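You operate a simulated robot arm through the tools that you are given. There is no shell and no other tool. Be economical: measure what you need, move in short steps, check, and stop when the job is done.

The job below is to be done with a simulated two-armed robot. You get a single attempt, and the scene is never put back.

TASK
Run the single unit till it stops itself, then pull its valve handle.
Fine: shut the drain tap and plug in first; switch off at the end.
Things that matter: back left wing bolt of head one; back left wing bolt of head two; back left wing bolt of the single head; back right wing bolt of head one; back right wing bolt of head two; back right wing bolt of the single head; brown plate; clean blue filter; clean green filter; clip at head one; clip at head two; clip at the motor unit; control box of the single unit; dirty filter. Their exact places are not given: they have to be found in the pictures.

It is judged by the outcome, as a careful person would: the job done as asked, and still so three seconds after it is handed in. It fails if anything else is knocked over, pushed out of place, dropped, spilled or broken.

THE ROBOT
Two 7-joint arms with two-finger parallel grippers on one trunk, on a base that drives. Base frame: it is fixed to the floor where the robot stands at the start and does not move with it; the origin is under the middle of the robot, x ahead of it, y to its left, z up. Units: m, rad, N and s.
The left shoulder is at the start at [0.06, 0.143, 0.751], the right one opposite. With the tool pointing down near the work surface each hand reaches from about 0.22 to 0.5 m from the robot's upright axis, wherever it stands, measured 20 degrees to its own side. Places, roughly: back left wing bolt of head one [0.7, -0.8, 0.7]; back left wing bolt of head two [0.7, -1.2, 0.7]; back left wing bolt of the single head [0.7, -0.1, 0.8]; back right wing bolt of head one [0.7, -1, 0.7]; back right wing bolt of head two [0.7, -1.4, 0.7]; back right wing bolt of the single head [0.7, -0.2, 0.8]; brown plate [0.75, -1.25, 0.75]; clean blue filter [0.5, -1.75, 0.25]; clip at head one [0.6, -0.8, 0.6]; clip at head two [0.6, -1.4, 0.6]; clip at the motor unit [0.6, -1.6, 0.6]; control box of the single unit [0.6, -0.3, 0.4]; dirty filter [0.5, -1.25, 0.75]; drain tap of the single unit [0.5, 0, 0.5]; drain tap of the twin unit [0.5, -0.8, 0.4]; fan cover [0.5, -2.25, 0]. Payload 1.57 kg a hand.
The TCP of each hand is the grasp point between the finger pads, 0.03 m short of the fingertips. In the tool frame z runs along the fingers and y along their closing line. Largest opening 0.11 m; finger width 0.024, thickness 0.012; the body of the gripper, 0.048 by 0.112 m, starts 0.078 m behind the TCP.
Orientation is that of the tool frame in the base frame, as [roll, pitch, yaw] about the fixed x, y, z axes, in that order (R = Rz(yaw) Ry(pitch) Rx(roll)). With the fingers straight down and closing along the base's y, the tool's x points along the base's -x, its y along +y and its z along -z.

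THE INTERFACE
- The arms move only by the tool send_rows. It takes "left_targets", "right_targets" or both (then of equal length, played together; a hand with none holds still); each is one flat list of numbers, 7 for each row, row after row: the turn, a rotation vector about the base's x, y, z in units of 90 degrees (1.0 is 90 degrees), then the shift along the base's x, y, z in units of 200 mm (1.0 is 200 mm), then the opening, from 0 (shut) to 1 (fully open). In form: [wx, wy, wz, dx, dy, dz, grip, wx, wy, wz, dx, dy, dz, grip, ...]. A call has 1 to 10 rows; each row is the pose to reach, as a shift and turn from the pose commanded when the call began. A call with a number of a shift or a turn outside -1 to 1 is refused whole. Each row takes 0.2 s and may step no farther than 0.05 m and 0.15 rad from the row before; otherwise, or with a gripper value out of range, the whole call is refused. A pose out of reach is approached as far as the arm can. The call stops where the force on the tool passes 40 N (or 10 N more than at its start, if that is more) or the arm is blocked; 0.2 s more then pass. Each finger travels about 0.045 m/s and halts on what it meets, pressing with about 43 N; the grip force reading is that of the motor and also rises with nothing between the fingers. The clock runs only during rows and for 0.2 s after the last one: add rows that repeat a pose to give the fingers time. The reply holds the time, the measured pose of the TCP, the force on the tool along the base axes, the opening and the grip force, in the units named above and with some noise, with the torque about the TCP (base axes, N m) and any sound that the robot's microphone picked up.
- Cameras (640 x 400 px; columns grow to the right, rows downward): "scene" is now at [0.0461, 0.008, 1.3583]; the picture's right is [0.10, -0.99, 0.00], its down [-0.79, -0.08, -0.61] and it looks along [0.61, 0.06, -0.79] (base axes); focal length 271 px, centre (320, 200). "left" rides on the left gripper at [0.07, -0.016, -0.141] in its tool frame; the picture's right is [0.23, 0.97, 0.00], its down [-0.86, 0.20, -0.48] and it looks along [-0.47, 0.11, 0.88] (tool axes); focal length 222 px, centre (320, 200). "right" rides on the right gripper at [0.07, 0.016, -0.141] in its tool frame; the picture's right is [-0.23, 0.97, 0.00], its down [-0.85, -0.20, -0.48] and it looks along [-0.47, -0.11, 0.88] (tool axes); focal length 222 px, centre (320, 200).
- grab_frame(camera): a new picture of that camera. No time passes.
- raise_lower(by): slides the trunk up (or, below 0, down) by that many m; the arms and the scene camera ride with it, the base frame stays. It gives what a move gives, with no picture.
- steer(legs): drives the robot by 1 to 6 legs, each [ahead, left, turn to the left] in m, m and rad, along the robot's own axes; the way and the turn of a leg run together, so that a leg with both is an arc; at most 1.5 m and 3.142 rad a leg. The arms and the cameras ride along, it lands a little off, and it stops where it bumps. It gives what a move gives.
- head_to(pan, tilt): turns the head with the scene camera to pan (to the left, within 1.501 rad either way) and tilt (down, from -0.506 to 1.204), counted from straight ahead of the robot. It gives what a move gives.
- locate(camera, pixels): for up to 12 pixels [column, row] of the newest picture of that camera ("zoom" is the newest enlarged one), the place [x, y, z] in the base frame of the surface seen there, good to about 0.002 m. No time passes.
- zoom(camera, box): a new picture of the part [left, top, right, bottom] of that camera's present view, enlarged. No time passes.
- hand_in(): hands the job in; it is judged then, once.

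Go step by step. Measure first, check grasps and placings, and put right what went wrong. The budget is 80 turns and 78 pictures, counting those below and the enlarged ones. Unless the task says otherwise, let go and move clear before handing in, and close with one line.

The tools are called after ">>>" by a JSON object that holds its "op" and its "data". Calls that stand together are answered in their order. send_rows: Moves the arms, as the interface text tells. Its arguments: {"type":"object","properties":{"left_targets":{"type":"array"},"right_targets":{"type":"array"}},"required":[]} The other tools are called the same way: raise_lower (by) slides the trunk up or down; steer (legs) drives the base; head_to (pan, tilt) turns the head that bears the scene camera; grab_frame (camera) takes a picture; locate (camera, pixels) gives the place of the surface under pixels of a picture; zoom (camera, box) takes an enlarged picture of a part of a camera's view; hand_in () hands the job in.

At the start:

```text
time: 0.0
left_ee_pos: [0.5172, 0.2329, 0.7907]
left_tcp_rot: [-3.141, 0.0, 3.141]
left_contact_force: [-0.7, 0.6, -0.7]
left_ft_torque: [-0.01, 0.02, -0.01]
left_width: 0.1101
left_grasp_force: 0.1
right_ee_pos: [0.4662, -0.2512, 0.8199]
right_tcp_rot: [3.14, -0.001, 3.141]
right_contact_force: [0.6, 0.2, 0.1]
right_ft_torque: [-0.02, 0.0, 0.02]
right_width: 0.11
right_grasp_force: 0.1
trunk travel left (down, up): [-0.35, 0.24]
robot x, y, heading: [-0.0003, 0.0013, -0.0]
head pan, tilt: [0.099, 0.913]
```

scene: 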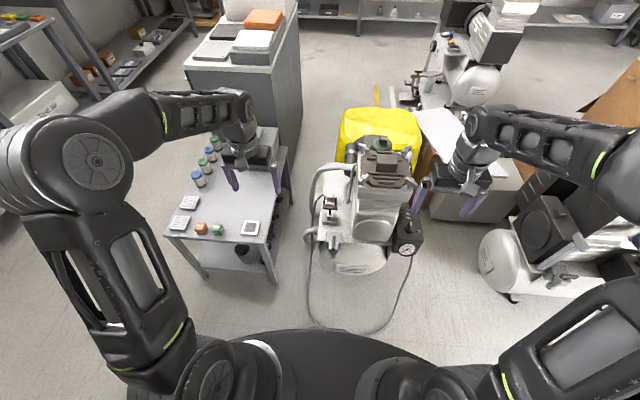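
right: 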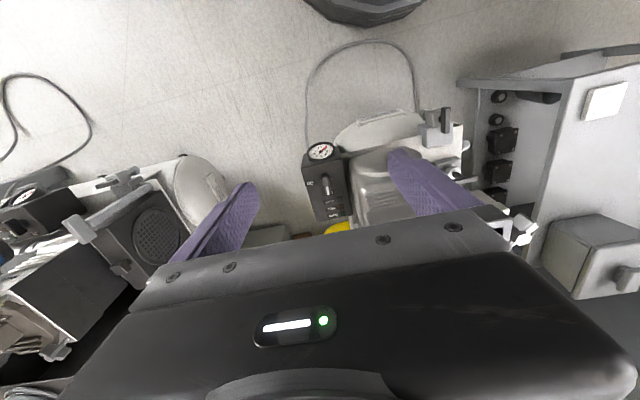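
left: 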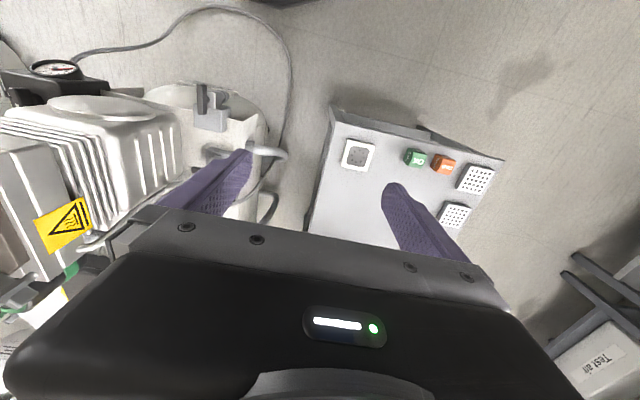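

The single compressor stands ahead (scene about pixel 365,210), with a socket table to its left (socket about 250,227). I'll zoom in for details.

>>> {"op": "zoom", "data": {"camera": "scene", "box": [290, 120, 450, 220]}}

>>> {"op": "zoom", "data": {"camera": "scene", "box": [290, 190, 450, 290]}}

>>> {"op": "zoom", "data": {"camera": "scene", "box": [150, 170, 310, 270]}}

>>> {"op": "zoom", "data": {"camera": "right", "box": [280, 80, 540, 242]}}

```text
4.00 times, centred on (370, 170) of scene
```

zoom: 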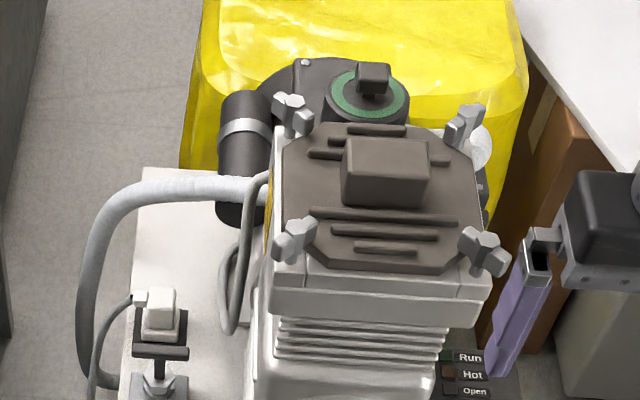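

```text
4.00 times, centred on (370, 240) of scene
```

zoom: 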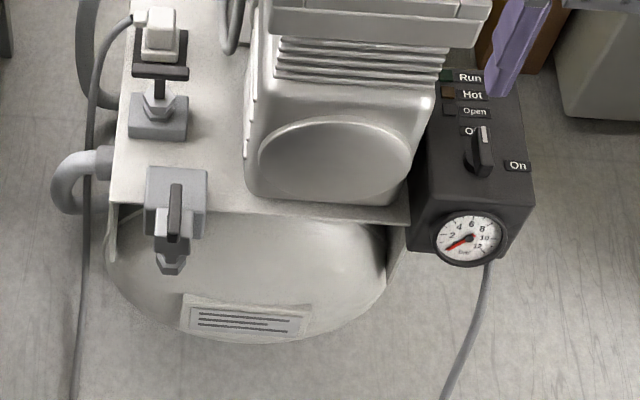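

```text
4.00 times, centred on (230, 220) of scene
```

zoom: 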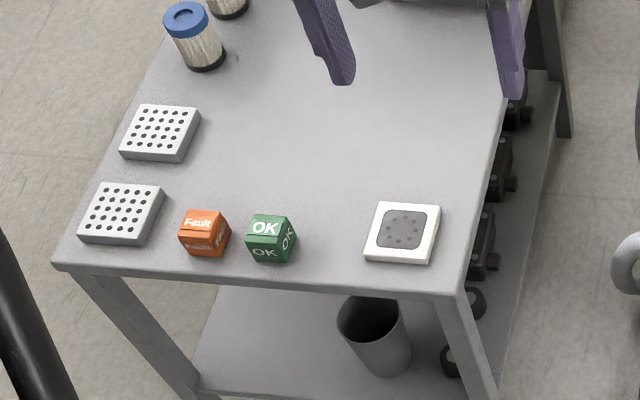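

```text
2.46 times, centred on (410, 161) of right
```

zoom: 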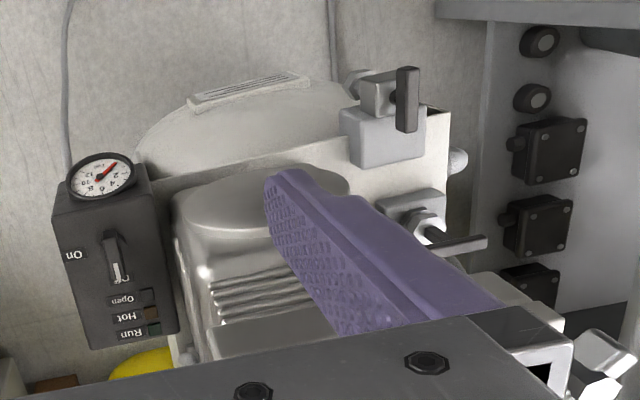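

I see an upright black lever at the front (zoom 175,205), a black T-bar behind it (160,72) and a white block with a cord (160,30). The table's side face also carries dark boxes. I'll locate these and look closer with the left camera.

>>> {"op": "locate", "data": {"camera": "scene", "pixels": [[330, 197], [330, 207], [330, 213], [333, 240], [333, 248], [251, 227], [405, 228], [411, 227], [406, 246], [402, 209], [380, 155], [272, 210]]}}

>>> {"op": "zoom", "data": {"camera": "left", "box": [120, 60, 320, 185]}}

>>> {"op": "zoom", "data": {"camera": "right", "box": [400, 80, 560, 180]}}

>>> {"op": "zoom", "data": {"camera": "scene", "box": [310, 180, 350, 205]}}

```text
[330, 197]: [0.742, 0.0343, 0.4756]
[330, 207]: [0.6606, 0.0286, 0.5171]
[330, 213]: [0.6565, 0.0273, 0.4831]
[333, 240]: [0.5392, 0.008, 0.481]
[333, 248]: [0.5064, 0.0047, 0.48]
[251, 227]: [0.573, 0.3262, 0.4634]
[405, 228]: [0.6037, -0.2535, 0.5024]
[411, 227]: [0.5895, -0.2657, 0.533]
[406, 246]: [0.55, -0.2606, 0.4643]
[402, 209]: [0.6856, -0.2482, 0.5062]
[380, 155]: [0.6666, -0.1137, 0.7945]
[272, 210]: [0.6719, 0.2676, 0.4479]
```

```text
3.20 times, centred on (220, 122) of left
```

zoom: 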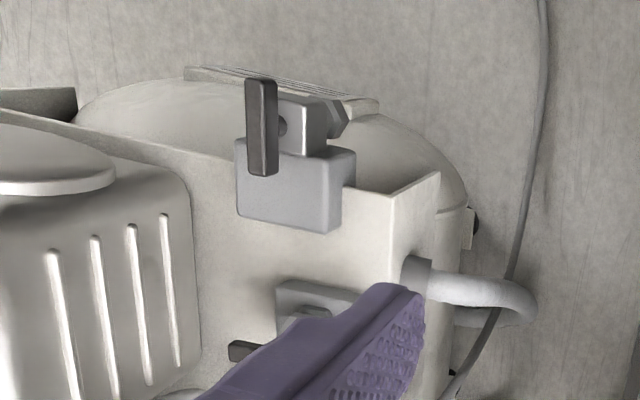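

```text
4.00 times, centred on (480, 130) of right
```

zoom: 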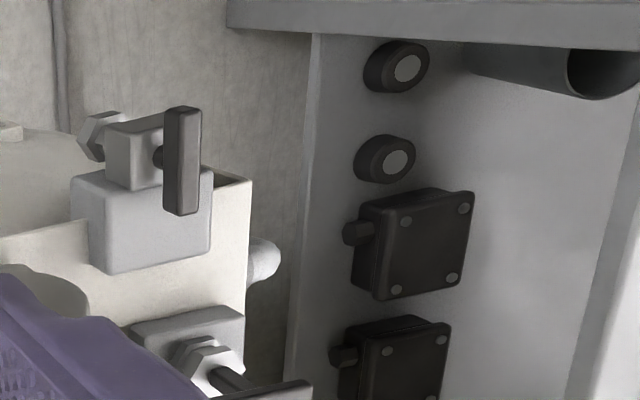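

```text
16.00 times, centred on (330, 192) of scene
```

zoom: 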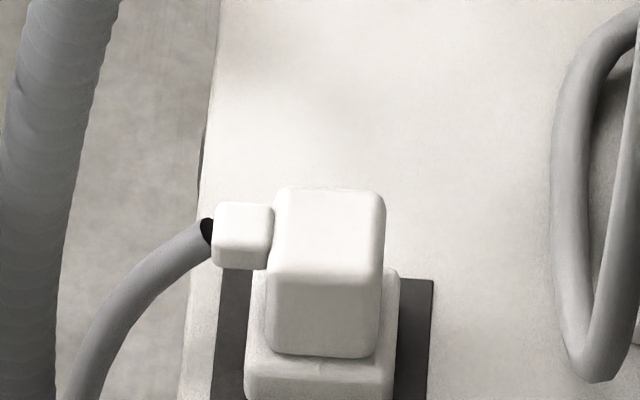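

The tap's lever is a horizontal bar along x at z≈0.48, in line with the flow (open). The white plug is parked near (0.74,0.03,0.48), and the socket plate is on the table at (0.573,0.326,0.463). I need the base clearance and a better view of the plug and T-bar.

>>> {"op": "locate", "data": {"camera": "scene", "pixels": [[320, 334], [320, 345], [350, 325], [350, 270], [360, 330], [240, 268], [275, 280], [168, 235], [328, 192], [331, 194], [317, 194], [331, 202]]}}

>>> {"op": "send_rows", "data": {"left_targets": [0, 0, 0, -0.1, 0.2, 0.1, 1, 0, 0, 0, -0.3, 0.3, 0.2, 1, 0, 0, 0, -0.5, 0.4, 0.3, 1]}}

>>> {"op": "zoom", "data": {"camera": "left", "box": [0, 100, 240, 250]}}

>>> {"op": "grab_frame", "data": {"camera": "left"}}

```text
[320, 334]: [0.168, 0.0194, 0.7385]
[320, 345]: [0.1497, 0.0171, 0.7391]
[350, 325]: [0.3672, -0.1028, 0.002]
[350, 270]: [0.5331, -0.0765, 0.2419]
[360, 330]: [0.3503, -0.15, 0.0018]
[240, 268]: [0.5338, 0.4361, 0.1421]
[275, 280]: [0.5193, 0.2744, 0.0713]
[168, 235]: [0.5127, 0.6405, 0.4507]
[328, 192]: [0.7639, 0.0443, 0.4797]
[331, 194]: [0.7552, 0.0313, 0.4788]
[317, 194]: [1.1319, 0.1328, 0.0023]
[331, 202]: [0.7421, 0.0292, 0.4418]
```

```text
time: 0.8
left_ee_pos: [0.4149, 0.315, 0.8527]
left_tcp_rot: [3.14, 0.001, -3.141]
left_contact_force: [0.9, 0.1, 0.2]
left_ft_torque: [-0.01, 0.02, 0.02]
left_width: 0.11
left_grasp_force: 0.1
right_ee_pos: [0.4657, -0.251, 0.8197]
right_tcp_rot: [-3.142, 0.0, -3.141]
right_contact_force: [-0.4, 0.7, 0.3]
right_ft_torque: [-0.02, 0.0, 0.0]
right_width: 0.1099
right_grasp_force: 0.1
trunk travel left (down, up): [-0.35, 0.24]
robot x, y, heading: [-0.0017, 0.0022, -0.001]
head pan, tilt: [0.099, 0.913]
```

```text
2.67 times, centred on (120, 175) of left
```

zoom: 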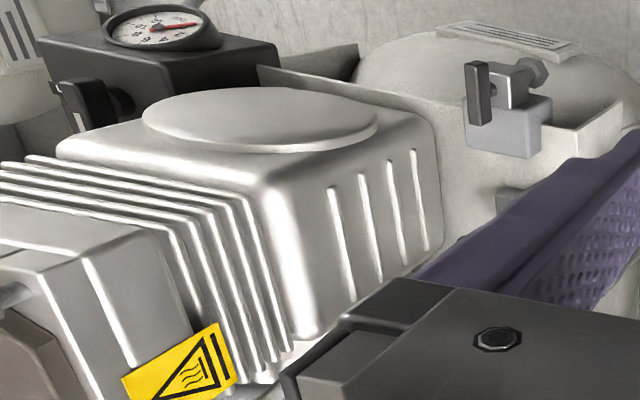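

```text
66 pictures are left
```

left: 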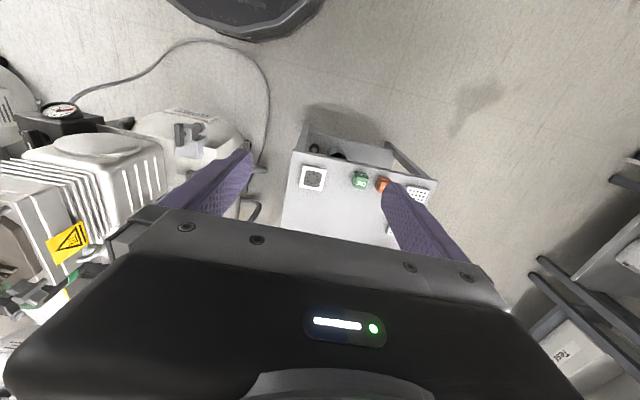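

To tell whether the tap lever stands vertical or lies flat, I'll locate its ends in a fresh zoom.

>>> {"op": "zoom", "data": {"camera": "left", "box": [160, 110, 224, 150]}}

>>> {"op": "locate", "data": {"camera": "zoom", "pixels": [[160, 200], [160, 100], [160, 300]]}}

>>> {"op": "zoom", "data": {"camera": "scene", "box": [310, 185, 358, 215]}}

>>> {"op": "zoom", "data": {"camera": "scene", "box": [310, 225, 358, 255]}}

>>> {"op": "locate", "data": {"camera": "zoom", "pixels": [[320, 100], [310, 150], [310, 190], [310, 240], [290, 290], [250, 230], [390, 180], [310, 330], [330, 110], [200, 110]]}}

```text
10.00 times, centred on (192, 130) of left
```

zoom: 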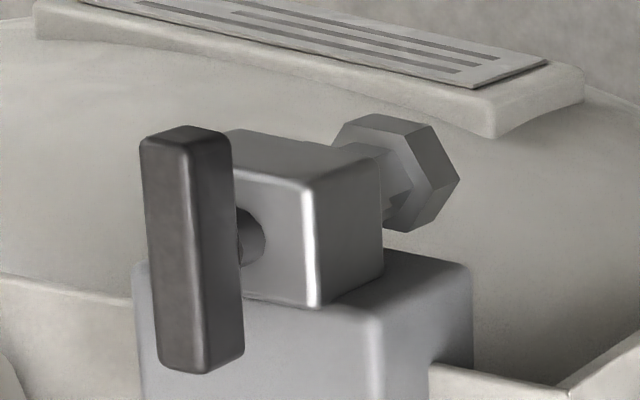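

```text
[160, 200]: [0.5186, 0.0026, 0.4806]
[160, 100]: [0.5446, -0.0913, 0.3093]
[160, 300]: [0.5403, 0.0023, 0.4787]
```

```text
13.33 times, centred on (334, 200) of scene
```

zoom: 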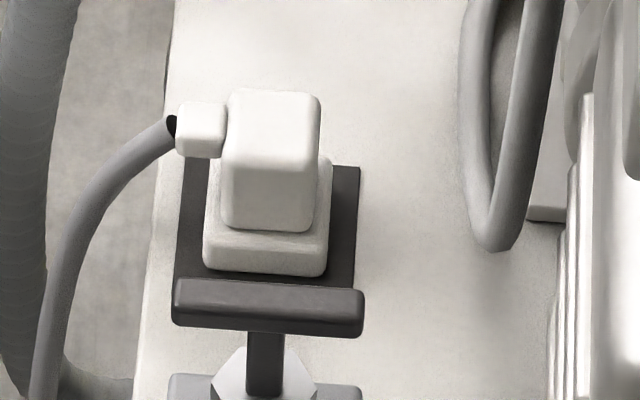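

```text
13.33 times, centred on (334, 240) of scene
```

zoom: 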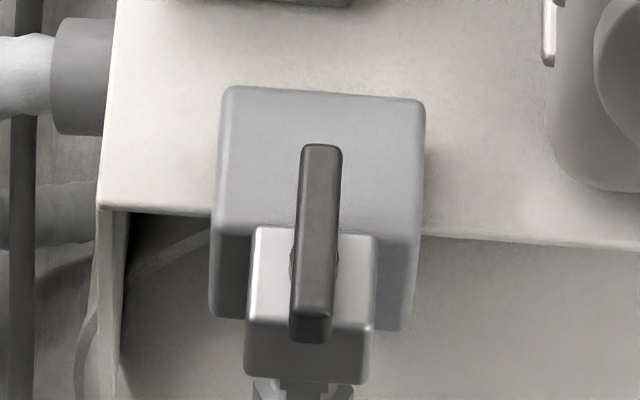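

```text
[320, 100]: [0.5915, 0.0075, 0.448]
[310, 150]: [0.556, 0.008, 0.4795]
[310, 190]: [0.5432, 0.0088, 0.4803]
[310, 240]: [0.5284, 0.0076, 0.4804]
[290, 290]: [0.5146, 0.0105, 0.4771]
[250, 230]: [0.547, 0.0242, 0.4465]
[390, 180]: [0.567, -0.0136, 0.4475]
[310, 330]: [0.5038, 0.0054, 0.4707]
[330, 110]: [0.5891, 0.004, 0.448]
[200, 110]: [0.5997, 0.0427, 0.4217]
```

The lever lies flat along x (0.505–0.557, y≈0.006, top z 0.48), and the T-bar has a vertical stem, so it is pulled up. Next I need to know how far forward the base can drive.

>>> {"op": "grab_frame", "data": {"camera": "left"}}

>>> {"op": "locate", "data": {"camera": "left", "pixels": [[245, 38], [245, 20], [200, 20], [300, 30], [265, 80], [200, 110], [180, 118], [235, 125], [305, 150], [265, 150], [225, 45], [165, 60]]}}

>>> {"op": "zoom", "data": {"camera": "left", "box": [280, 155, 344, 195]}}

```text
62 pictures are left
```

left: 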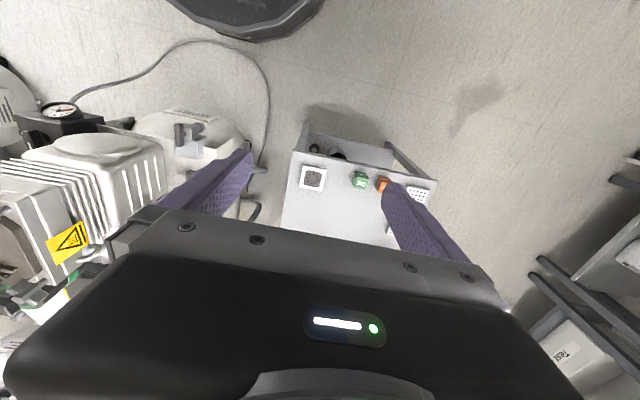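

```text
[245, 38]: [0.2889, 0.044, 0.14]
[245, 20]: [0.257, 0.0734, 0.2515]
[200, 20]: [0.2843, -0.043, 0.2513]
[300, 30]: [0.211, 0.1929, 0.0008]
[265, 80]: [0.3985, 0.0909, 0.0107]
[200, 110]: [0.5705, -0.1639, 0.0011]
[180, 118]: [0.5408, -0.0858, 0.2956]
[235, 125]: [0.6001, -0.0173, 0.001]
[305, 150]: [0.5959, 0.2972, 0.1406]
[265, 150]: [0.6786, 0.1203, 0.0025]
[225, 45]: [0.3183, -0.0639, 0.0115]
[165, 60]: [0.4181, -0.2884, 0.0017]
```

```text
10.00 times, centred on (312, 175) of left
```

zoom: 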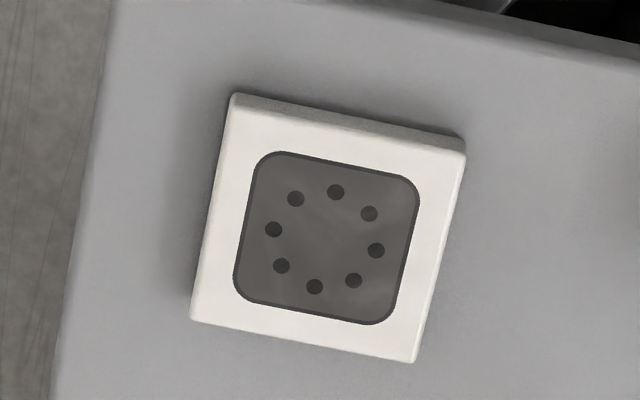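

The base front is at x≈0.29 and the cord lies on the floor from x≈0.32, so I'd rather avoid driving for now. I'll measure the tap block's top, the socket recess and the plug outline.

>>> {"op": "locate", "data": {"camera": "zoom", "pixels": [[235, 95], [465, 145], [412, 360], [192, 318], [262, 155], [415, 185], [385, 322], [235, 295], [335, 191], [314, 287], [274, 230], [376, 250]]}}

>>> {"op": "locate", "data": {"camera": "scene", "pixels": [[329.9, 243.8], [337, 244], [337, 248], [331, 251], [333, 198.5], [327.5, 194], [333.2, 194], [325.8, 204.5], [334, 204.5], [325, 194], [323.5, 209], [336.5, 209]]}}

>>> {"op": "zoom", "data": {"camera": "scene", "box": [387, 205, 435, 235]}}

>>> {"op": "locate", "data": {"camera": "zoom", "pixels": [[100, 100], [250, 200], [300, 200], [250, 260], [280, 170], [320, 230], [260, 130], [220, 300], [240, 230], [280, 260]]}}

```text
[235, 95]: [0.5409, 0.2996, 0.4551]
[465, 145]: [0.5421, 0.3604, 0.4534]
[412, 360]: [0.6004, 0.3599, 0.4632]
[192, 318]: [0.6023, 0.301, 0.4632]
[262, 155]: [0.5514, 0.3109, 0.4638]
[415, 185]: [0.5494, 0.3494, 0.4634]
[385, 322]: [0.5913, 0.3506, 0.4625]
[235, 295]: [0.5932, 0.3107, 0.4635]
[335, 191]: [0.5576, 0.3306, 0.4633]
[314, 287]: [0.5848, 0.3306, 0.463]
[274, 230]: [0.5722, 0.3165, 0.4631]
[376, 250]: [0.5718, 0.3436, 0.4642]
```

```text
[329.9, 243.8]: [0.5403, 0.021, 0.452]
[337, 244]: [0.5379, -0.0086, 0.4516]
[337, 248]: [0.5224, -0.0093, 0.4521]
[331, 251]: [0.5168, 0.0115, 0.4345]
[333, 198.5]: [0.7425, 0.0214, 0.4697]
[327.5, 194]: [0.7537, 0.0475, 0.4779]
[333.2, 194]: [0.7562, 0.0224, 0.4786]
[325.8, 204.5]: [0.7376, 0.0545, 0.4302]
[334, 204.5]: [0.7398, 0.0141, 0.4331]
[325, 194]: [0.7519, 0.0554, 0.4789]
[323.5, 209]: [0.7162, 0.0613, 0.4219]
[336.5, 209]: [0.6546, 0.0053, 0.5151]
```

```text
13.33 times, centred on (411, 220) of scene
```

zoom: 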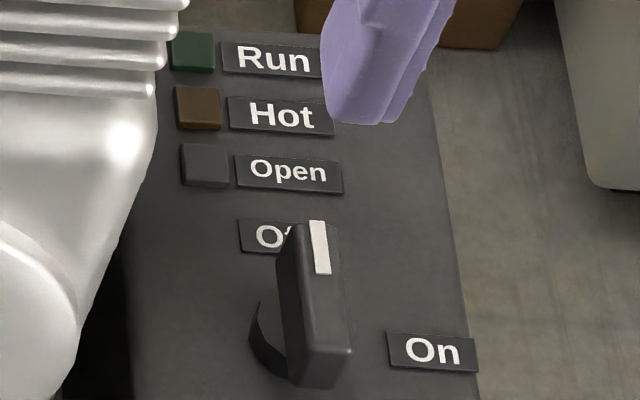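

```text
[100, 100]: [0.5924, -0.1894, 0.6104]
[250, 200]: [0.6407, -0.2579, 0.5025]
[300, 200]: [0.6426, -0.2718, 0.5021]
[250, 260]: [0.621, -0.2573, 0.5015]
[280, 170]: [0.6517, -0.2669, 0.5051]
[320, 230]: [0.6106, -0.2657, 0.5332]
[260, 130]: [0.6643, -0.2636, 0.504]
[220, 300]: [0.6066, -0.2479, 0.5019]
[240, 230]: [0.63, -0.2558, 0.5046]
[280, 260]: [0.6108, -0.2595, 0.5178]
```

The socket centre is (0.571,0.3305), top z 0.463; the plug is centred at (0.756,0.035) with its cord nub on the +y side, so it has to be gripped along x from straight above. I'll test the left arm's reach in free air over the table, and measure the hose and tank.

>>> {"op": "locate", "data": {"camera": "scene", "pixels": [[345, 167], [325, 168], [314, 180], [311, 200], [315, 215], [350, 165], [356, 200], [347, 200], [352, 243], [352, 260], [362, 215], [345, 262]]}}

>>> {"op": "send_rows", "data": {"left_targets": [0, 0, -0.09, 0.1, 0, -0.15, 1, 0, 0, -0.18, 0.2, 0, -0.3, 1, 0, 0, -0.27, 0.3, 0, -0.45, 1, 0, 0, -0.36, 0.4, 0, -0.6, 1, 0, 0, -0.45, 0.5, 0, -0.75, 1, 0, 0, -0.54, 0.6, 0, -0.9, 1, 0, 0, -0.63, 0.7, 0, -1, 1, 0, 0, -0.72, 0.8, 0, -1, 1, 0, 0, -0.81, 0.9, 0, -1, 1, 0, 0, -0.9, 1, 0, -1, 1]}}

>>> {"op": "send_rows", "data": {"left_targets": [0, 0, -0.05, 0.1, 0, -0.1, 1, 0, 0, -0.1, 0.2, 0, -0.1, 1, 0, 0, -0.1, 0.3, 0, -0.1, 1, 0, 0, -0.1, 0.4, 0, -0.1, 1, 0, 0, -0.1, 0.5, 0, -0.1, 1]}}

```text
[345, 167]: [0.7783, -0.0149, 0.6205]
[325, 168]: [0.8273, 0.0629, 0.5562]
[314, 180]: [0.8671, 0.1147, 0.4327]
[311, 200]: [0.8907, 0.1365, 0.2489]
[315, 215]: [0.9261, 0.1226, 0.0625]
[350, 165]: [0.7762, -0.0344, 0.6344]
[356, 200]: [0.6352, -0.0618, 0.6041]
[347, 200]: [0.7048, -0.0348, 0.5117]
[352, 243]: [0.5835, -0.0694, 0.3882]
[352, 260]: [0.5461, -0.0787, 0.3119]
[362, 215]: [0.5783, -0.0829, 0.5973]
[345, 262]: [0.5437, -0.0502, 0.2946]
```

```text
time: 3.0
left_ee_pos: [0.6153, 0.3139, 0.6527]
left_tcp_rot: [3.141, 0.001, 1.727]
left_contact_force: [0.6, -1.0, -0.6]
left_ft_torque: [-0.01, -0.03, -0.01]
left_width: 0.1099
left_grasp_force: 0.0
right_ee_pos: [0.4662, -0.2502, 0.8197]
right_tcp_rot: [3.141, 0.001, 3.141]
right_contact_force: [0.0, -0.8, 0.1]
right_ft_torque: [0.02, 0.0, 0.0]
right_width: 0.1102
right_grasp_force: 0.1
trunk travel left (down, up): [-0.35, 0.24]
robot x, y, heading: [0.0011, 0.0022, -0.002]
head pan, tilt: [0.099, 0.913]
```

```text
time: 4.2
left_ee_pos: [0.6943, 0.3125, 0.6319]
left_tcp_rot: [-3.14, 0.001, 1.57]
left_contact_force: [-0.2, 0.0, 0.5]
left_ft_torque: [0.0, 0.0, 0.02]
left_width: 0.1099
left_grasp_force: 0.0
left hand out of reach, approached as far as the arm can: row 5
right_ee_pos: [0.4656, -0.2514, 0.8195]
right_tcp_rot: [3.141, -0.001, -3.141]
right_contact_force: [0.0, 0.3, 0.9]
right_ft_torque: [-0.02, 0.03, -0.03]
right_width: 0.1101
right_grasp_force: 0.1
trunk travel left (down, up): [-0.35, 0.24]
robot x, y, heading: [-0.0032, 0.0005, -0.001]
head pan, tilt: [0.099, 0.913]
```

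Reach at z 0.63 extends to x≈0.69, so lowering the trunk about 0.16 and turning the base about 0.6 rad to the right should reach the plug without driving over the cord. The hose behind the plug is close, so I'll retract the hand first, then turn and inspect.

>>> {"op": "send_rows", "data": {"left_targets": [0, 0, 0, -0.2, 0, 0.1, 1, 0, 0, 0, -0.4, 0, 0.25, 1, 0, 0, 0, -0.6, 0, 0.4, 1, 0, 0, 0, -0.8, 0, 0.55, 1, 0, 0, 0, -1, 0, 0.7, 1]}}

>>> {"op": "send_rows", "data": {"left_targets": [0, 0, 0, -0.2, 0.05, 0, 1, 0, 0, 0, -0.4, 0.1, 0, 1, 0, 0, 0, -0.6, 0.15, 0, 1, 0, 0, 0, -0.75, 0.2, 0, 1]}}

>>> {"op": "steer", "data": {"legs": [[0, 0, -0.6]]}}

>>> {"op": "grab_frame", "data": {"camera": "scene"}}

>>> {"op": "grab_frame", "data": {"camera": "left"}}

```text
time: 5.4
left_ee_pos: [0.4961, 0.3112, 0.7724]
left_tcp_rot: [-3.141, 0.0, 1.571]
left_contact_force: [-0.1, 0.5, 0.4]
left_ft_torque: [0.01, 0.0, 0.03]
left_width: 0.1099
left_grasp_force: 0.1
right_ee_pos: [0.466, -0.2514, 0.8202]
right_tcp_rot: [3.139, 0.0, 3.141]
right_contact_force: [-0.4, 0.2, 0.5]
right_ft_torque: [0.01, 0.0, 0.0]
right_width: 0.1101
right_grasp_force: 0.1
trunk travel left (down, up): [-0.35, 0.24]
robot x, y, heading: [0.0011, 0.0015, 0.0]
head pan, tilt: [0.099, 0.913]
```

```text
time: 6.4
left_ee_pos: [0.3446, 0.3525, 0.7725]
left_tcp_rot: [-3.141, -0.001, 1.573]
left_contact_force: [0.3, -0.1, -0.2]
left_ft_torque: [0.01, -0.01, -0.03]
left_width: 0.1098
left_grasp_force: 0.0
right_ee_pos: [0.4657, -0.2514, 0.8198]
right_tcp_rot: [3.141, 0.001, 3.141]
right_contact_force: [-0.4, -0.7, -0.3]
right_ft_torque: [-0.03, -0.01, 0.01]
right_width: 0.1101
right_grasp_force: 0.2
trunk travel left (down, up): [-0.35, 0.24]
robot x, y, heading: [0.0038, -0.001, 0.0]
head pan, tilt: [0.099, 0.913]
```

```text
time: 8.4
left_ee_pos: [0.4843, 0.1001, 0.772]
left_tcp_rot: [3.141, 0.0, 0.981]
left_contact_force: [0.4, 0.4, 0.1]
left_ft_torque: [-0.03, 0.04, 0.03]
left_width: 0.1102
left_grasp_force: 0.0
right_ee_pos: [0.2461, -0.4673, 0.8187]
right_tcp_rot: [-3.141, 0.0, 2.55]
right_contact_force: [0.3, 0.2, 0.5]
right_ft_torque: [0.02, -0.02, -0.01]
right_width: 0.1101
right_grasp_force: 0.0
trunk travel left (down, up): [-0.35, 0.24]
robot x, y, heading: [0.0019, -0.0011, -0.593]
head pan, tilt: [0.099, 0.913]
```

```text
59 pictures are left
```

scene: 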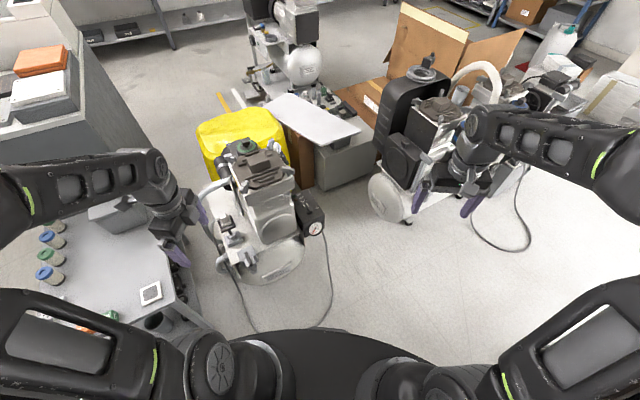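

```text
58 pictures are left
```

left: 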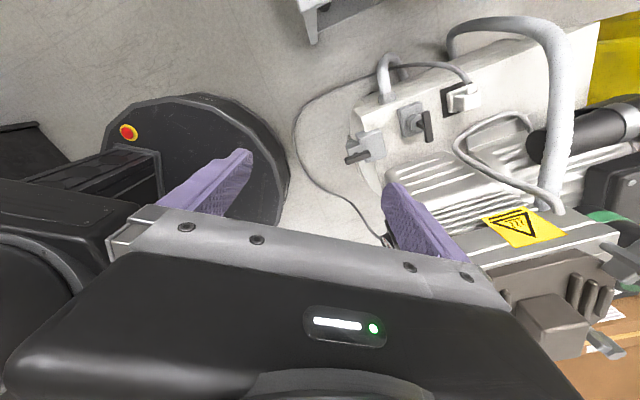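

The left camera now shows the tap, T-bar, plug and hose together (350–570, 20–200). I'll zoom in and measure.

>>> {"op": "zoom", "data": {"camera": "left", "box": [340, 50, 532, 170]}}

>>> {"op": "locate", "data": {"camera": "zoom", "pixels": [[420, 180], [395, 150], [380, 165], [435, 130], [285, 230], [295, 250], [150, 300], [60, 365], [390, 210], [460, 150], [510, 290], [400, 90]]}}

>>> {"op": "locate", "data": {"camera": "left", "pixels": [[455, 40], [480, 25], [520, 20], [548, 45], [558, 90], [556, 150], [548, 195], [466, 142], [500, 115], [470, 95], [462, 88]]}}

```text
3.33 times, centred on (436, 110) of left
```

zoom: 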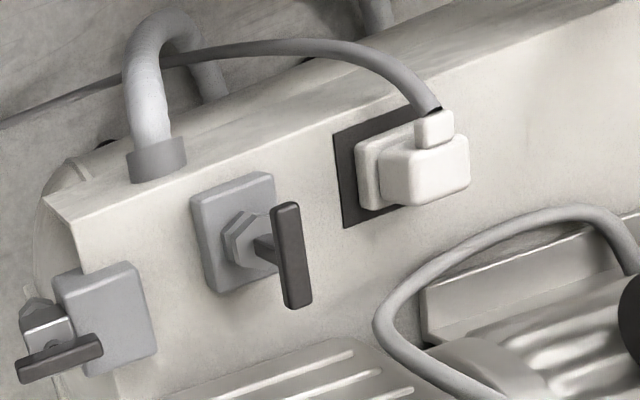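

```text
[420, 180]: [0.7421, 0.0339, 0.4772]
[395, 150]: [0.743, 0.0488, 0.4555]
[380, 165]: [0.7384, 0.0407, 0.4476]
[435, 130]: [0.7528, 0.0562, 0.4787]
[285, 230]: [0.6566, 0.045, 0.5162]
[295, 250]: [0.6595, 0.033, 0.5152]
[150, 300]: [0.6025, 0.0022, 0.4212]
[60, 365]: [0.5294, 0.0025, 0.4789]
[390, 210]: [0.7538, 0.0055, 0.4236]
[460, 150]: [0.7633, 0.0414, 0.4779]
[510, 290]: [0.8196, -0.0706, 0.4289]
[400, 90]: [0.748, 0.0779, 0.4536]
```

```text
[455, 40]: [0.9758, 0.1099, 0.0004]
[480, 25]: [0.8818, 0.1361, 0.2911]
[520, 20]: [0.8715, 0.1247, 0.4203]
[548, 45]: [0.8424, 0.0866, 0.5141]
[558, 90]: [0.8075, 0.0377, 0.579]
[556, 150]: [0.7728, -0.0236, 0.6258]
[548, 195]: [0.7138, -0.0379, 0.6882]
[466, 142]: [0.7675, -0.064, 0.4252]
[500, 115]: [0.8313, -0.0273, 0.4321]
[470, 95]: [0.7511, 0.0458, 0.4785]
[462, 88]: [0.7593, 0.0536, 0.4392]
```

Everything is consistent: plug upper block centred at (0.756,0.035), base lip at z≈0.455, hose close behind at (0.81,0.038,0.58), so I'll lean the hand toward +y for the plug. First the tap: I'll yaw the left hand to close along y above the lever at (0.531,0.006).

>>> {"op": "send_rows", "data": {"left_targets": [0, 0, 0.09, 0.02, -0.05, -0.05, 1, 0, 0, 0.18, 0.05, -0.1, -0.1, 0.9, 0, 0, 0.27, 0.08, -0.15, -0.15, 0.8, 0, 0, 0.36, 0.1, -0.2, -0.2, 0.7, 0, 0, 0.45, 0.13, -0.25, -0.25, 0.6, 0, 0, 0.54, 0.15, -0.3, -0.3, 0.55, 0, 0, 0.63, 0.17, -0.35, -0.35, 0.5, 0, 0, 0.72, 0.2, -0.4, -0.4, 0.5, 0, 0, 0.81, 0.22, -0.44, -0.45, 0.5, 0, 0, 0.9, 0.234, -0.47, -0.5, 0.5]}}

>>> {"op": "send_rows", "data": {"left_targets": [0, 0, 0.08, 0, 0, 0, 0.5, 0, 0, 0.16, 0, 0, 0, 0.5, 0, 0, 0.24, 0, 0, 0, 0.5, 0, 0, 0.32, 0, 0, 0, 0.5, 0, 0, 0.4, 0, 0, 0, 0.5, 0, 0, 0.4754, 0, 0, 0, 0.5]}}

>>> {"op": "grab_frame", "data": {"camera": "left"}}

```text
time: 10.6
left_ee_pos: [0.5299, 0.0055, 0.672]
left_tcp_rot: [-3.141, -0.001, 2.394]
left_contact_force: [0.5, 0.3, -0.7]
left_ft_torque: [-0.01, 0.0, 0.02]
left_width: 0.0551
left_grasp_force: 0.0
right_ee_pos: [0.2464, -0.4681, 0.8196]
right_tcp_rot: [3.141, 0.0, 2.549]
right_contact_force: [-0.3, 0.6, -0.4]
right_ft_torque: [0.02, 0.02, 0.01]
right_width: 0.1098
right_grasp_force: 0.0
trunk travel left (down, up): [-0.35, 0.24]
robot x, y, heading: [-0.0016, 0.0006, -0.588]
head pan, tilt: [0.099, 0.913]
```

```text
time: 12.0
left_ee_pos: [0.532, 0.0058, 0.673]
left_tcp_rot: [-3.141, 0.0, 3.14]
left_contact_force: [0.7, -0.4, -0.1]
left_ft_torque: [0.01, 0.0, -0.01]
left_width: 0.0551
left_grasp_force: 0.0
right_ee_pos: [0.2456, -0.4677, 0.8198]
right_tcp_rot: [-3.141, -0.001, 2.552]
right_contact_force: [0.1, 0.1, 0.0]
right_ft_torque: [-0.02, 0.03, 0.02]
right_width: 0.1099
right_grasp_force: 0.1
trunk travel left (down, up): [-0.35, 0.24]
robot x, y, heading: [0.003, 0.0023, -0.593]
head pan, tilt: [0.099, 0.913]
```

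```text
56 pictures are left
```

left: 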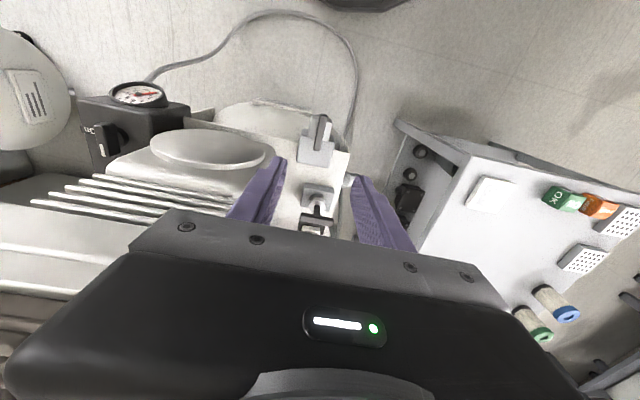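

The hand is over the lever (visible at 320,130 between the fingers' lines). I'll descend to TCP z 0.49 and close.

>>> {"op": "send_rows", "data": {"left_targets": [0, 0, 0, 0, 0, -0.2, 0.5, 0, 0, 0, 0, 0, -0.4, 0.5, 0, 0, 0, 0, 0, -0.6, 0.5, 0, 0, 0, 0, 0, -0.75, 0.5, 0, 0, 0, 0, 0, -0.85, 0.5, 0, 0, 0, 0, 0, -0.915, 0.5]}}

>>> {"op": "send_rows", "data": {"left_targets": [0, 0, 0, 0, 0, 0, 0.3, 0, 0, 0, 0, 0, 0, 0.2, 0, 0, 0, 0, 0, 0, 0.1, 0, 0, 0, 0, 0, 0, 0.05, 0, 0, 0, 0, 0, 0, 0.0, 0, 0, 0, 0, 0, 0, 0.0]}}

>>> {"op": "grab_frame", "data": {"camera": "left"}}

```text
time: 13.4
left_ee_pos: [0.5315, 0.0052, 0.4906]
left_tcp_rot: [3.141, 0.0, 3.14]
left_contact_force: [-0.3, -1.0, 0.0]
left_ft_torque: [-0.01, 0.01, -0.01]
left_width: 0.0549
left_grasp_force: 0.1
right_ee_pos: [0.2457, -0.468, 0.8192]
right_tcp_rot: [3.141, 0.0, 2.55]
right_contact_force: [-0.5, -0.5, 0.3]
right_ft_torque: [0.01, 0.0, 0.0]
right_width: 0.1101
right_grasp_force: 0.0
trunk travel left (down, up): [-0.35, 0.24]
robot x, y, heading: [-0.0016, 0.0008, -0.593]
head pan, tilt: [0.099, 0.913]
```

```text
time: 14.8
left_ee_pos: [0.5311, 0.006, 0.4926]
left_tcp_rot: [-3.141, 0.001, 3.139]
left_contact_force: [-0.5, -2.5, -2.5]
left_ft_torque: [-0.02, -0.23, 0.04]
left_width: 0.0119
left_grasp_force: 29.5
right_ee_pos: [0.2458, -0.4679, 0.8189]
right_tcp_rot: [-3.141, 0.0, 2.551]
right_contact_force: [0.0, -0.4, 0.2]
right_ft_torque: [-0.02, -0.02, -0.01]
right_width: 0.1098
right_grasp_force: 0.1
trunk travel left (down, up): [-0.35, 0.24]
robot x, y, heading: [-0.0034, -0.0042, -0.592]
head pan, tilt: [0.099, 0.913]
```

```text
55 pictures are left
```

left: 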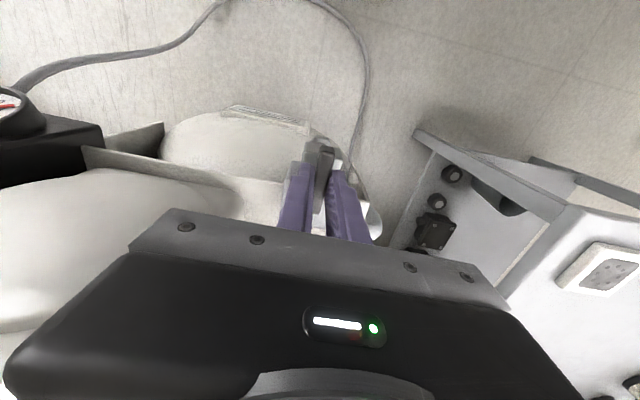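

Lever gripped (opening 0.012 m, 29 N). I'll test-turn it clockwise a little and read the torque.

>>> {"op": "send_rows", "data": {"left_targets": [0, 0, -0.06, 0, 0, 0, 0.0, 0, 0, -0.12, 0, 0, 0, 0.0, 0, 0, -0.12, 0, 0, 0, 0]}}

```text
time: 15.6
left_ee_pos: [0.5314, 0.0054, 0.4904]
left_tcp_rot: [3.141, 0.001, 2.95]
left_contact_force: [1.1, -4.6, 7.3]
left_ft_torque: [0.09, 0.8, 0.03]
left_width: 0.0117
left_grasp_force: 29.8
right_ee_pos: [0.2474, -0.4688, 0.8193]
right_tcp_rot: [3.142, 0.0, 2.55]
right_contact_force: [-0.6, -0.7, -0.4]
right_ft_torque: [0.01, 0.0, 0.03]
right_width: 0.1098
right_grasp_force: 0.0
trunk travel left (down, up): [-0.35, 0.24]
robot x, y, heading: [0.0027, -0.0003, -0.589]
head pan, tilt: [0.099, 0.913]
```

It turned 0.19 rad with almost no torque about z, so I'll continue clockwise.

>>> {"op": "send_rows", "data": {"left_targets": [0, 0, -0.08, 0, 0, 0, 0.0, 0, 0, -0.16, 0, 0, 0, 0.0, 0, 0, -0.24, 0, 0, 0, 0, 0, 0, -0.32, 0, 0, 0, 0]}}

>>> {"op": "zoom", "data": {"camera": "left", "box": [240, 100, 400, 200]}}

```text
time: 16.6
left_ee_pos: [0.5311, 0.0062, 0.4907]
left_tcp_rot: [3.141, 0.001, 2.446]
left_contact_force: [1.4, -3.0, 10.3]
left_ft_torque: [-0.17, -0.09, 0.05]
left_width: 0.012
left_grasp_force: 29.1
right_ee_pos: [0.2456, -0.4691, 0.8193]
right_tcp_rot: [3.141, 0.0, 2.549]
right_contact_force: [-0.3, -0.7, -0.1]
right_ft_torque: [0.02, 0.03, -0.02]
right_width: 0.1101
right_grasp_force: 0.1
trunk travel left (down, up): [-0.35, 0.24]
robot x, y, heading: [0.0007, -0.0004, -0.597]
head pan, tilt: [0.099, 0.913]
```

```text
4.00 times, centred on (320, 150) of left
```

zoom: 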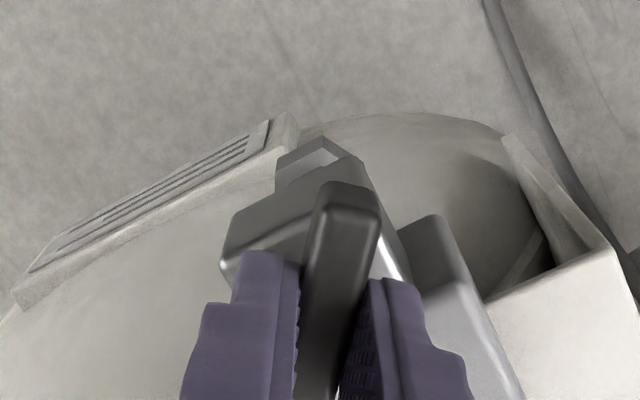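

The lever has turned about 40° relative to the body. I'll go on to 90°.

>>> {"op": "send_rows", "data": {"left_targets": [0, 0, -0.09, 0, 0, 0, 0.0, 0, 0, -0.18, 0, 0, 0, 0.0, 0, 0, -0.27, 0, 0, 0, 0, 0, 0, -0.36, 0, 0, 0, 0, 0, 0, -0.45, 0, 0, 0, 0, 0, 0, -0.52, 0, 0, 0, 0, 0, 0, -0.56, 0, 0, 0, 0]}}

>>> {"op": "zoom", "data": {"camera": "left", "box": [240, 100, 400, 200]}}

```text
time: 18.2
left_ee_pos: [0.5318, 0.0053, 0.4904]
left_tcp_rot: [3.141, -0.002, 1.566]
left_contact_force: [4.9, 2.1, 15.4]
left_ft_torque: [0.39, 0.05, 0.24]
left_width: 0.0121
left_grasp_force: 29.1
right_ee_pos: [0.2455, -0.4689, 0.8203]
right_tcp_rot: [3.141, 0.001, 2.55]
right_contact_force: [0.1, -0.3, 0.4]
right_ft_torque: [0.02, 0.01, -0.01]
right_width: 0.1097
right_grasp_force: 0.1
trunk travel left (down, up): [-0.35, 0.24]
robot x, y, heading: [0.0002, -0.0022, -0.594]
head pan, tilt: [0.099, 0.913]
```

```text
4.00 times, centred on (320, 150) of left
```

zoom: 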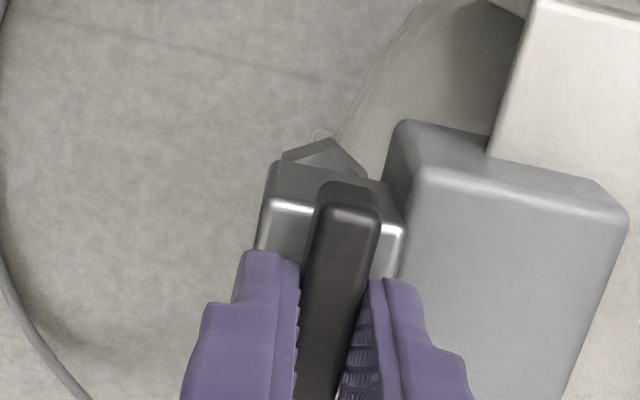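

The lever is now across the pipe, with z torque starting to rise (0.24), so it's near the end stop. I'll nudge slightly, release and lift.

>>> {"op": "send_rows", "data": {"left_targets": [0, 0, -0.04, 0, 0, 0, 0.0, 0, 0, -0.04, 0, 0, 0, 0]}}

>>> {"op": "send_rows", "data": {"left_targets": [0, 0, 0.04, 0, 0, 0, 0.2, 0, 0, 0.04, 0, 0, 0, 0.4, 0, 0, 0.04, 0, 0, 0, 0.5, 0, 0, 0.04, 0, 0, 0, 0.5, 0, 0, 0.04, 0, 0, 0.2, 0.5, 0, 0, 0.04, 0, 0, 0.4, 0.5, 0, 0, 0.04, 0, 0.2, 0.6, 0.5, 0, 0, 0.04, 0, 0.4, 0.8, 0.5]}}

>>> {"op": "zoom", "data": {"camera": "scene", "box": [190, 190, 350, 290]}}

```text
time: 18.8
left_ee_pos: [0.531, 0.0054, 0.4913]
left_tcp_rot: [3.14, -0.001, 1.508]
left_contact_force: [7.7, 4.4, 15.2]
left_ft_torque: [0.01, 0.2, 0.79]
left_width: 0.0125
left_grasp_force: 29.1
right_ee_pos: [0.2447, -0.4683, 0.8202]
right_tcp_rot: [-3.141, 0.001, 2.551]
right_contact_force: [0.2, 0.1, -0.8]
right_ft_torque: [0.03, 0.0, -0.02]
right_width: 0.1102
right_grasp_force: 0.2
trunk travel left (down, up): [-0.35, 0.24]
robot x, y, heading: [0.0014, 0.0017, -0.591]
head pan, tilt: [0.099, 0.913]
```

```text
refused: row 7 steps farther than a row can; nothing moved
```

```text
4.00 times, centred on (270, 240) of scene
```

zoom: 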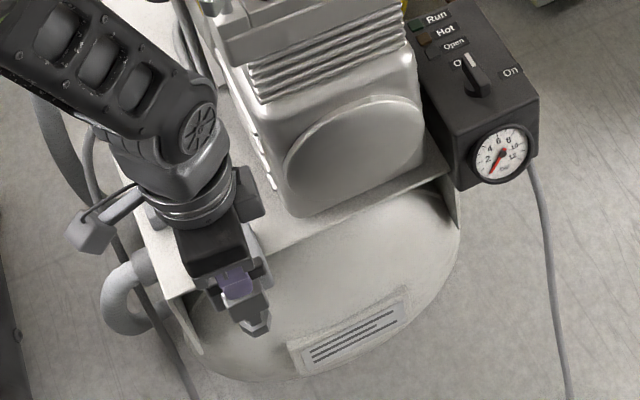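

The stop is reached (torque 0.79). Now I'll release, lift straight up, then shift left.

>>> {"op": "send_rows", "data": {"left_targets": [0, 0, 0.04, 0, 0, 0, 0.2, 0, 0, 0.04, 0, 0, 0, 0.4, 0, 0, 0.04, 0, 0, 0, 0.5, 0, 0, 0.04, 0, 0, 0, 0.5, 0, 0, 0.04, 0, 0, 0.2, 0.5, 0, 0, 0.04, 0, 0, 0.4, 0.5, 0, 0, 0.04, 0, 0.1, 0.6, 0.5, 0, 0, 0.04, 0, 0.25, 0.75, 0.5, 0, 0, 0.04, 0, 0.4, 0.9, 0.5]}}

>>> {"op": "raise_lower", "data": {"by": -0.12}}

>>> {"op": "zoom", "data": {"camera": "left", "box": [300, 40, 460, 140]}}

>>> {"op": "grab_frame", "data": {"camera": "left"}}

```text
time: 20.8
left_ee_pos: [0.5313, 0.0869, 0.6708]
left_tcp_rot: [3.138, 0.0, 1.567]
left_contact_force: [-1.3, -0.3, 0.5]
left_ft_torque: [-0.02, -0.03, -0.01]
left_width: 0.0548
left_grasp_force: 0.1
right_ee_pos: [0.2465, -0.4683, 0.8195]
right_tcp_rot: [3.141, 0.0, 2.549]
right_contact_force: [-0.5, 0.4, 0.3]
right_ft_torque: [-0.01, 0.0, -0.02]
right_width: 0.11
right_grasp_force: 0.1
trunk travel left (down, up): [-0.35, 0.24]
robot x, y, heading: [0.0006, -0.0019, -0.593]
head pan, tilt: [0.099, 0.913]
```

```text
time: 22.3
left_ee_pos: [0.5322, 0.087, 0.5501]
left_tcp_rot: [3.141, 0.0, 1.57]
left_contact_force: [0.0, 0.2, -0.6]
left_ft_torque: [0.0, 0.0, 0.01]
left_width: 0.0549
left_grasp_force: 0.1
right_ee_pos: [0.2458, -0.4689, 0.6998]
right_tcp_rot: [3.14, 0.001, 2.55]
right_contact_force: [-0.6, 0.4, -0.2]
right_ft_torque: [0.02, 0.01, 0.0]
right_width: 0.1101
right_grasp_force: 0.2
trunk travel left (down, up): [-0.23, 0.36]
robot x, y, heading: [0.0023, -0.001, -0.59]
head pan, tilt: [0.099, 0.913]
```

```text
4.00 times, centred on (380, 90) of left
```

zoom: 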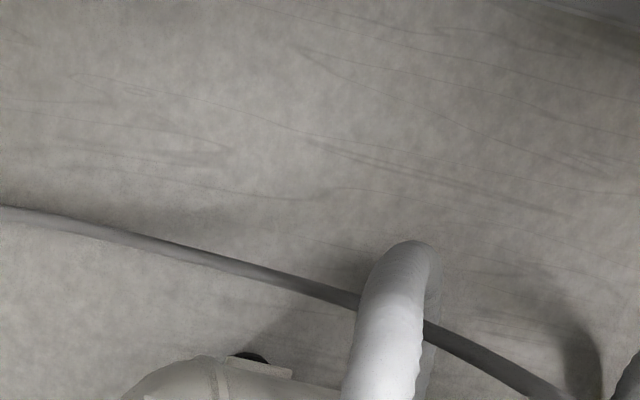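

```text
50 pictures are left
```

left: 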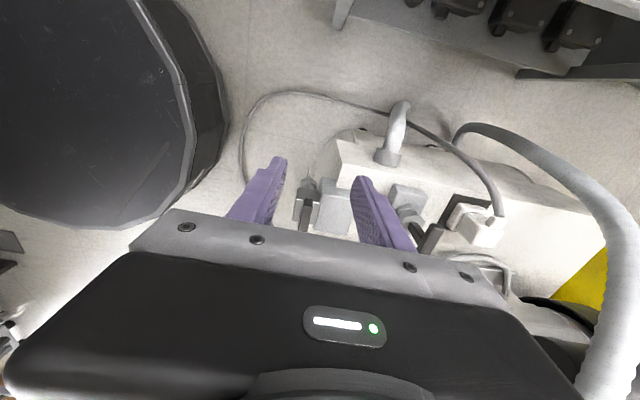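

The lever is across and the view ahead is clear. I'll move to a pre-grasp above the plug, leaning the hand 25° toward +y.

>>> {"op": "send_rows", "data": {"left_targets": [-0.07, 0, 0, 0.1, 0.05, 0.15, 0.5, -0.14, 0, 0, 0.3, 0.1, 0.25, 0.5, -0.21, 0, 0, 0.5, 0.1, 0.25, 0.5, -0.278, 0, 0, 0.65, 0.1, 0.25, 0.5, -0.278, 0, 0, 0.8, 0.1, 0.25, 0.5]}}

>>> {"op": "send_rows", "data": {"left_targets": [0, 0, 0, 0.16, 0, 0, 0.5, 0, 0, 0, 0.325, 0, 0, 0.5, 0, 0, 0, 0.325, -0.14, -0.19, 0.5, 0, 0, 0, 0.325, -0.14, -0.19, 0.5]}}

>>> {"op": "grab_frame", "data": {"camera": "left"}}

>>> {"op": "grab_frame", "data": {"camera": "scene"}}

```text
time: 23.5
left_ee_pos: [0.6917, 0.1081, 0.5998]
left_tcp_rot: [3.14, 0.438, 1.571]
left_contact_force: [0.0, -0.6, 0.5]
left_ft_torque: [0.0, 0.04, 0.03]
left_width: 0.0552
left_grasp_force: 0.0
right_ee_pos: [0.2461, -0.4682, 0.7002]
right_tcp_rot: [-3.142, 0.0, 2.55]
right_contact_force: [-0.6, 0.1, 0.4]
right_ft_torque: [-0.01, -0.02, -0.02]
right_width: 0.1099
right_grasp_force: 0.0
trunk travel left (down, up): [-0.23, 0.36]
robot x, y, heading: [0.0005, -0.002, -0.59]
head pan, tilt: [0.099, 0.913]
```

```text
time: 24.5
left_ee_pos: [0.7562, 0.0796, 0.5617]
left_tcp_rot: [3.138, 0.438, 1.57]
left_contact_force: [-0.6, 0.3, -0.4]
left_ft_torque: [0.0, 0.0, 0.0]
left_width: 0.0548
left_grasp_force: 0.2
right_ee_pos: [0.2462, -0.4677, 0.6983]
right_tcp_rot: [3.141, 0.0, 2.55]
right_contact_force: [0.4, -0.1, 0.3]
right_ft_torque: [-0.03, 0.05, 0.0]
right_width: 0.11
right_grasp_force: 0.1
trunk travel left (down, up): [-0.23, 0.36]
robot x, y, heading: [0.0002, -0.0004, -0.594]
head pan, tilt: [0.099, 0.913]
```

```text
49 pictures are left
```

left: 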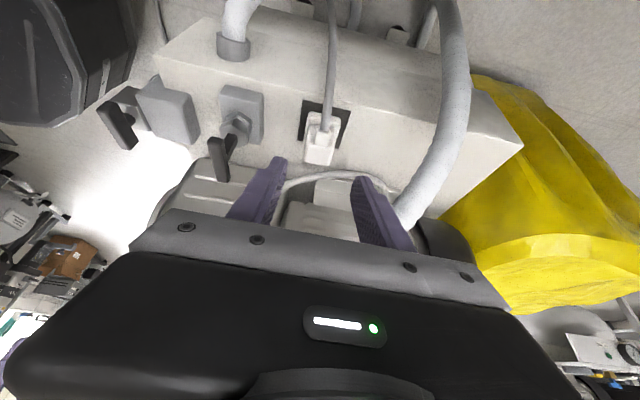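

```text
48 pictures are left
```

scene: 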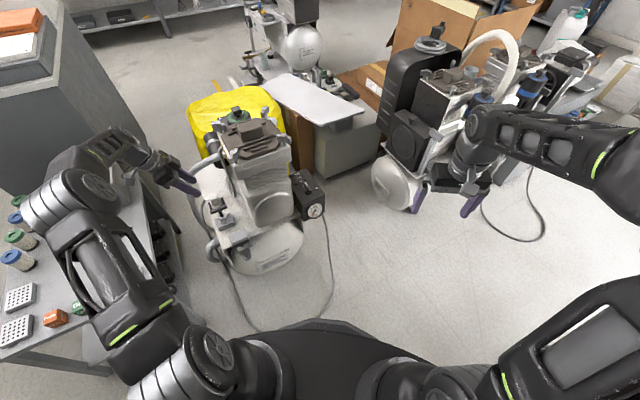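

The plug sits between the finger lines (320,140), with the hose to the right. I'll descend along the tool axis to the grasp and close.

>>> {"op": "send_rows", "data": {"left_targets": [0, 0, 0, 0, -0.06, -0.12, 0.5, 0, 0, 0, 0, -0.115, -0.24, 0.5, 0, 0, 0, 0, -0.15, -0.32, 0.5, 0, 0, 0, 0, -0.173, -0.363, 0.5]}}

>>> {"op": "grab_frame", "data": {"camera": "left"}}

```text
time: 25.5
left_ee_pos: [0.757, 0.0442, 0.4903]
left_tcp_rot: [3.141, 0.435, 1.569]
left_contact_force: [0.0, 0.1, -0.8]
left_ft_torque: [0.0, 0.01, -0.03]
left_width: 0.0548
left_grasp_force: 0.0
right_ee_pos: [0.2475, -0.4687, 0.6987]
right_tcp_rot: [3.141, -0.001, 2.549]
right_contact_force: [-0.4, 0.6, 0.2]
right_ft_torque: [0.05, 0.0, 0.02]
right_width: 0.11
right_grasp_force: 0.1
trunk travel left (down, up): [-0.23, 0.36]
robot x, y, heading: [0.0027, -0.0008, -0.586]
head pan, tilt: [0.099, 0.913]
```

```text
47 pictures are left
```

left: 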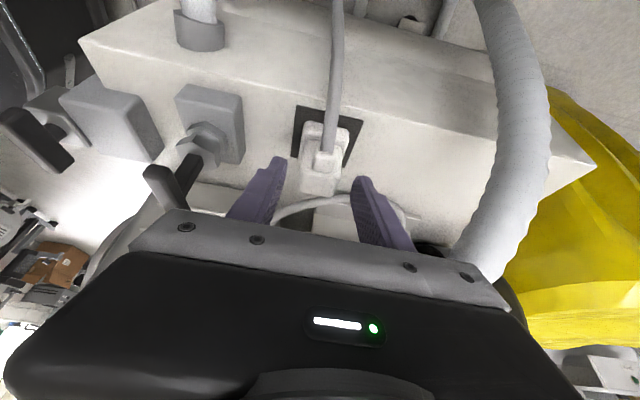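

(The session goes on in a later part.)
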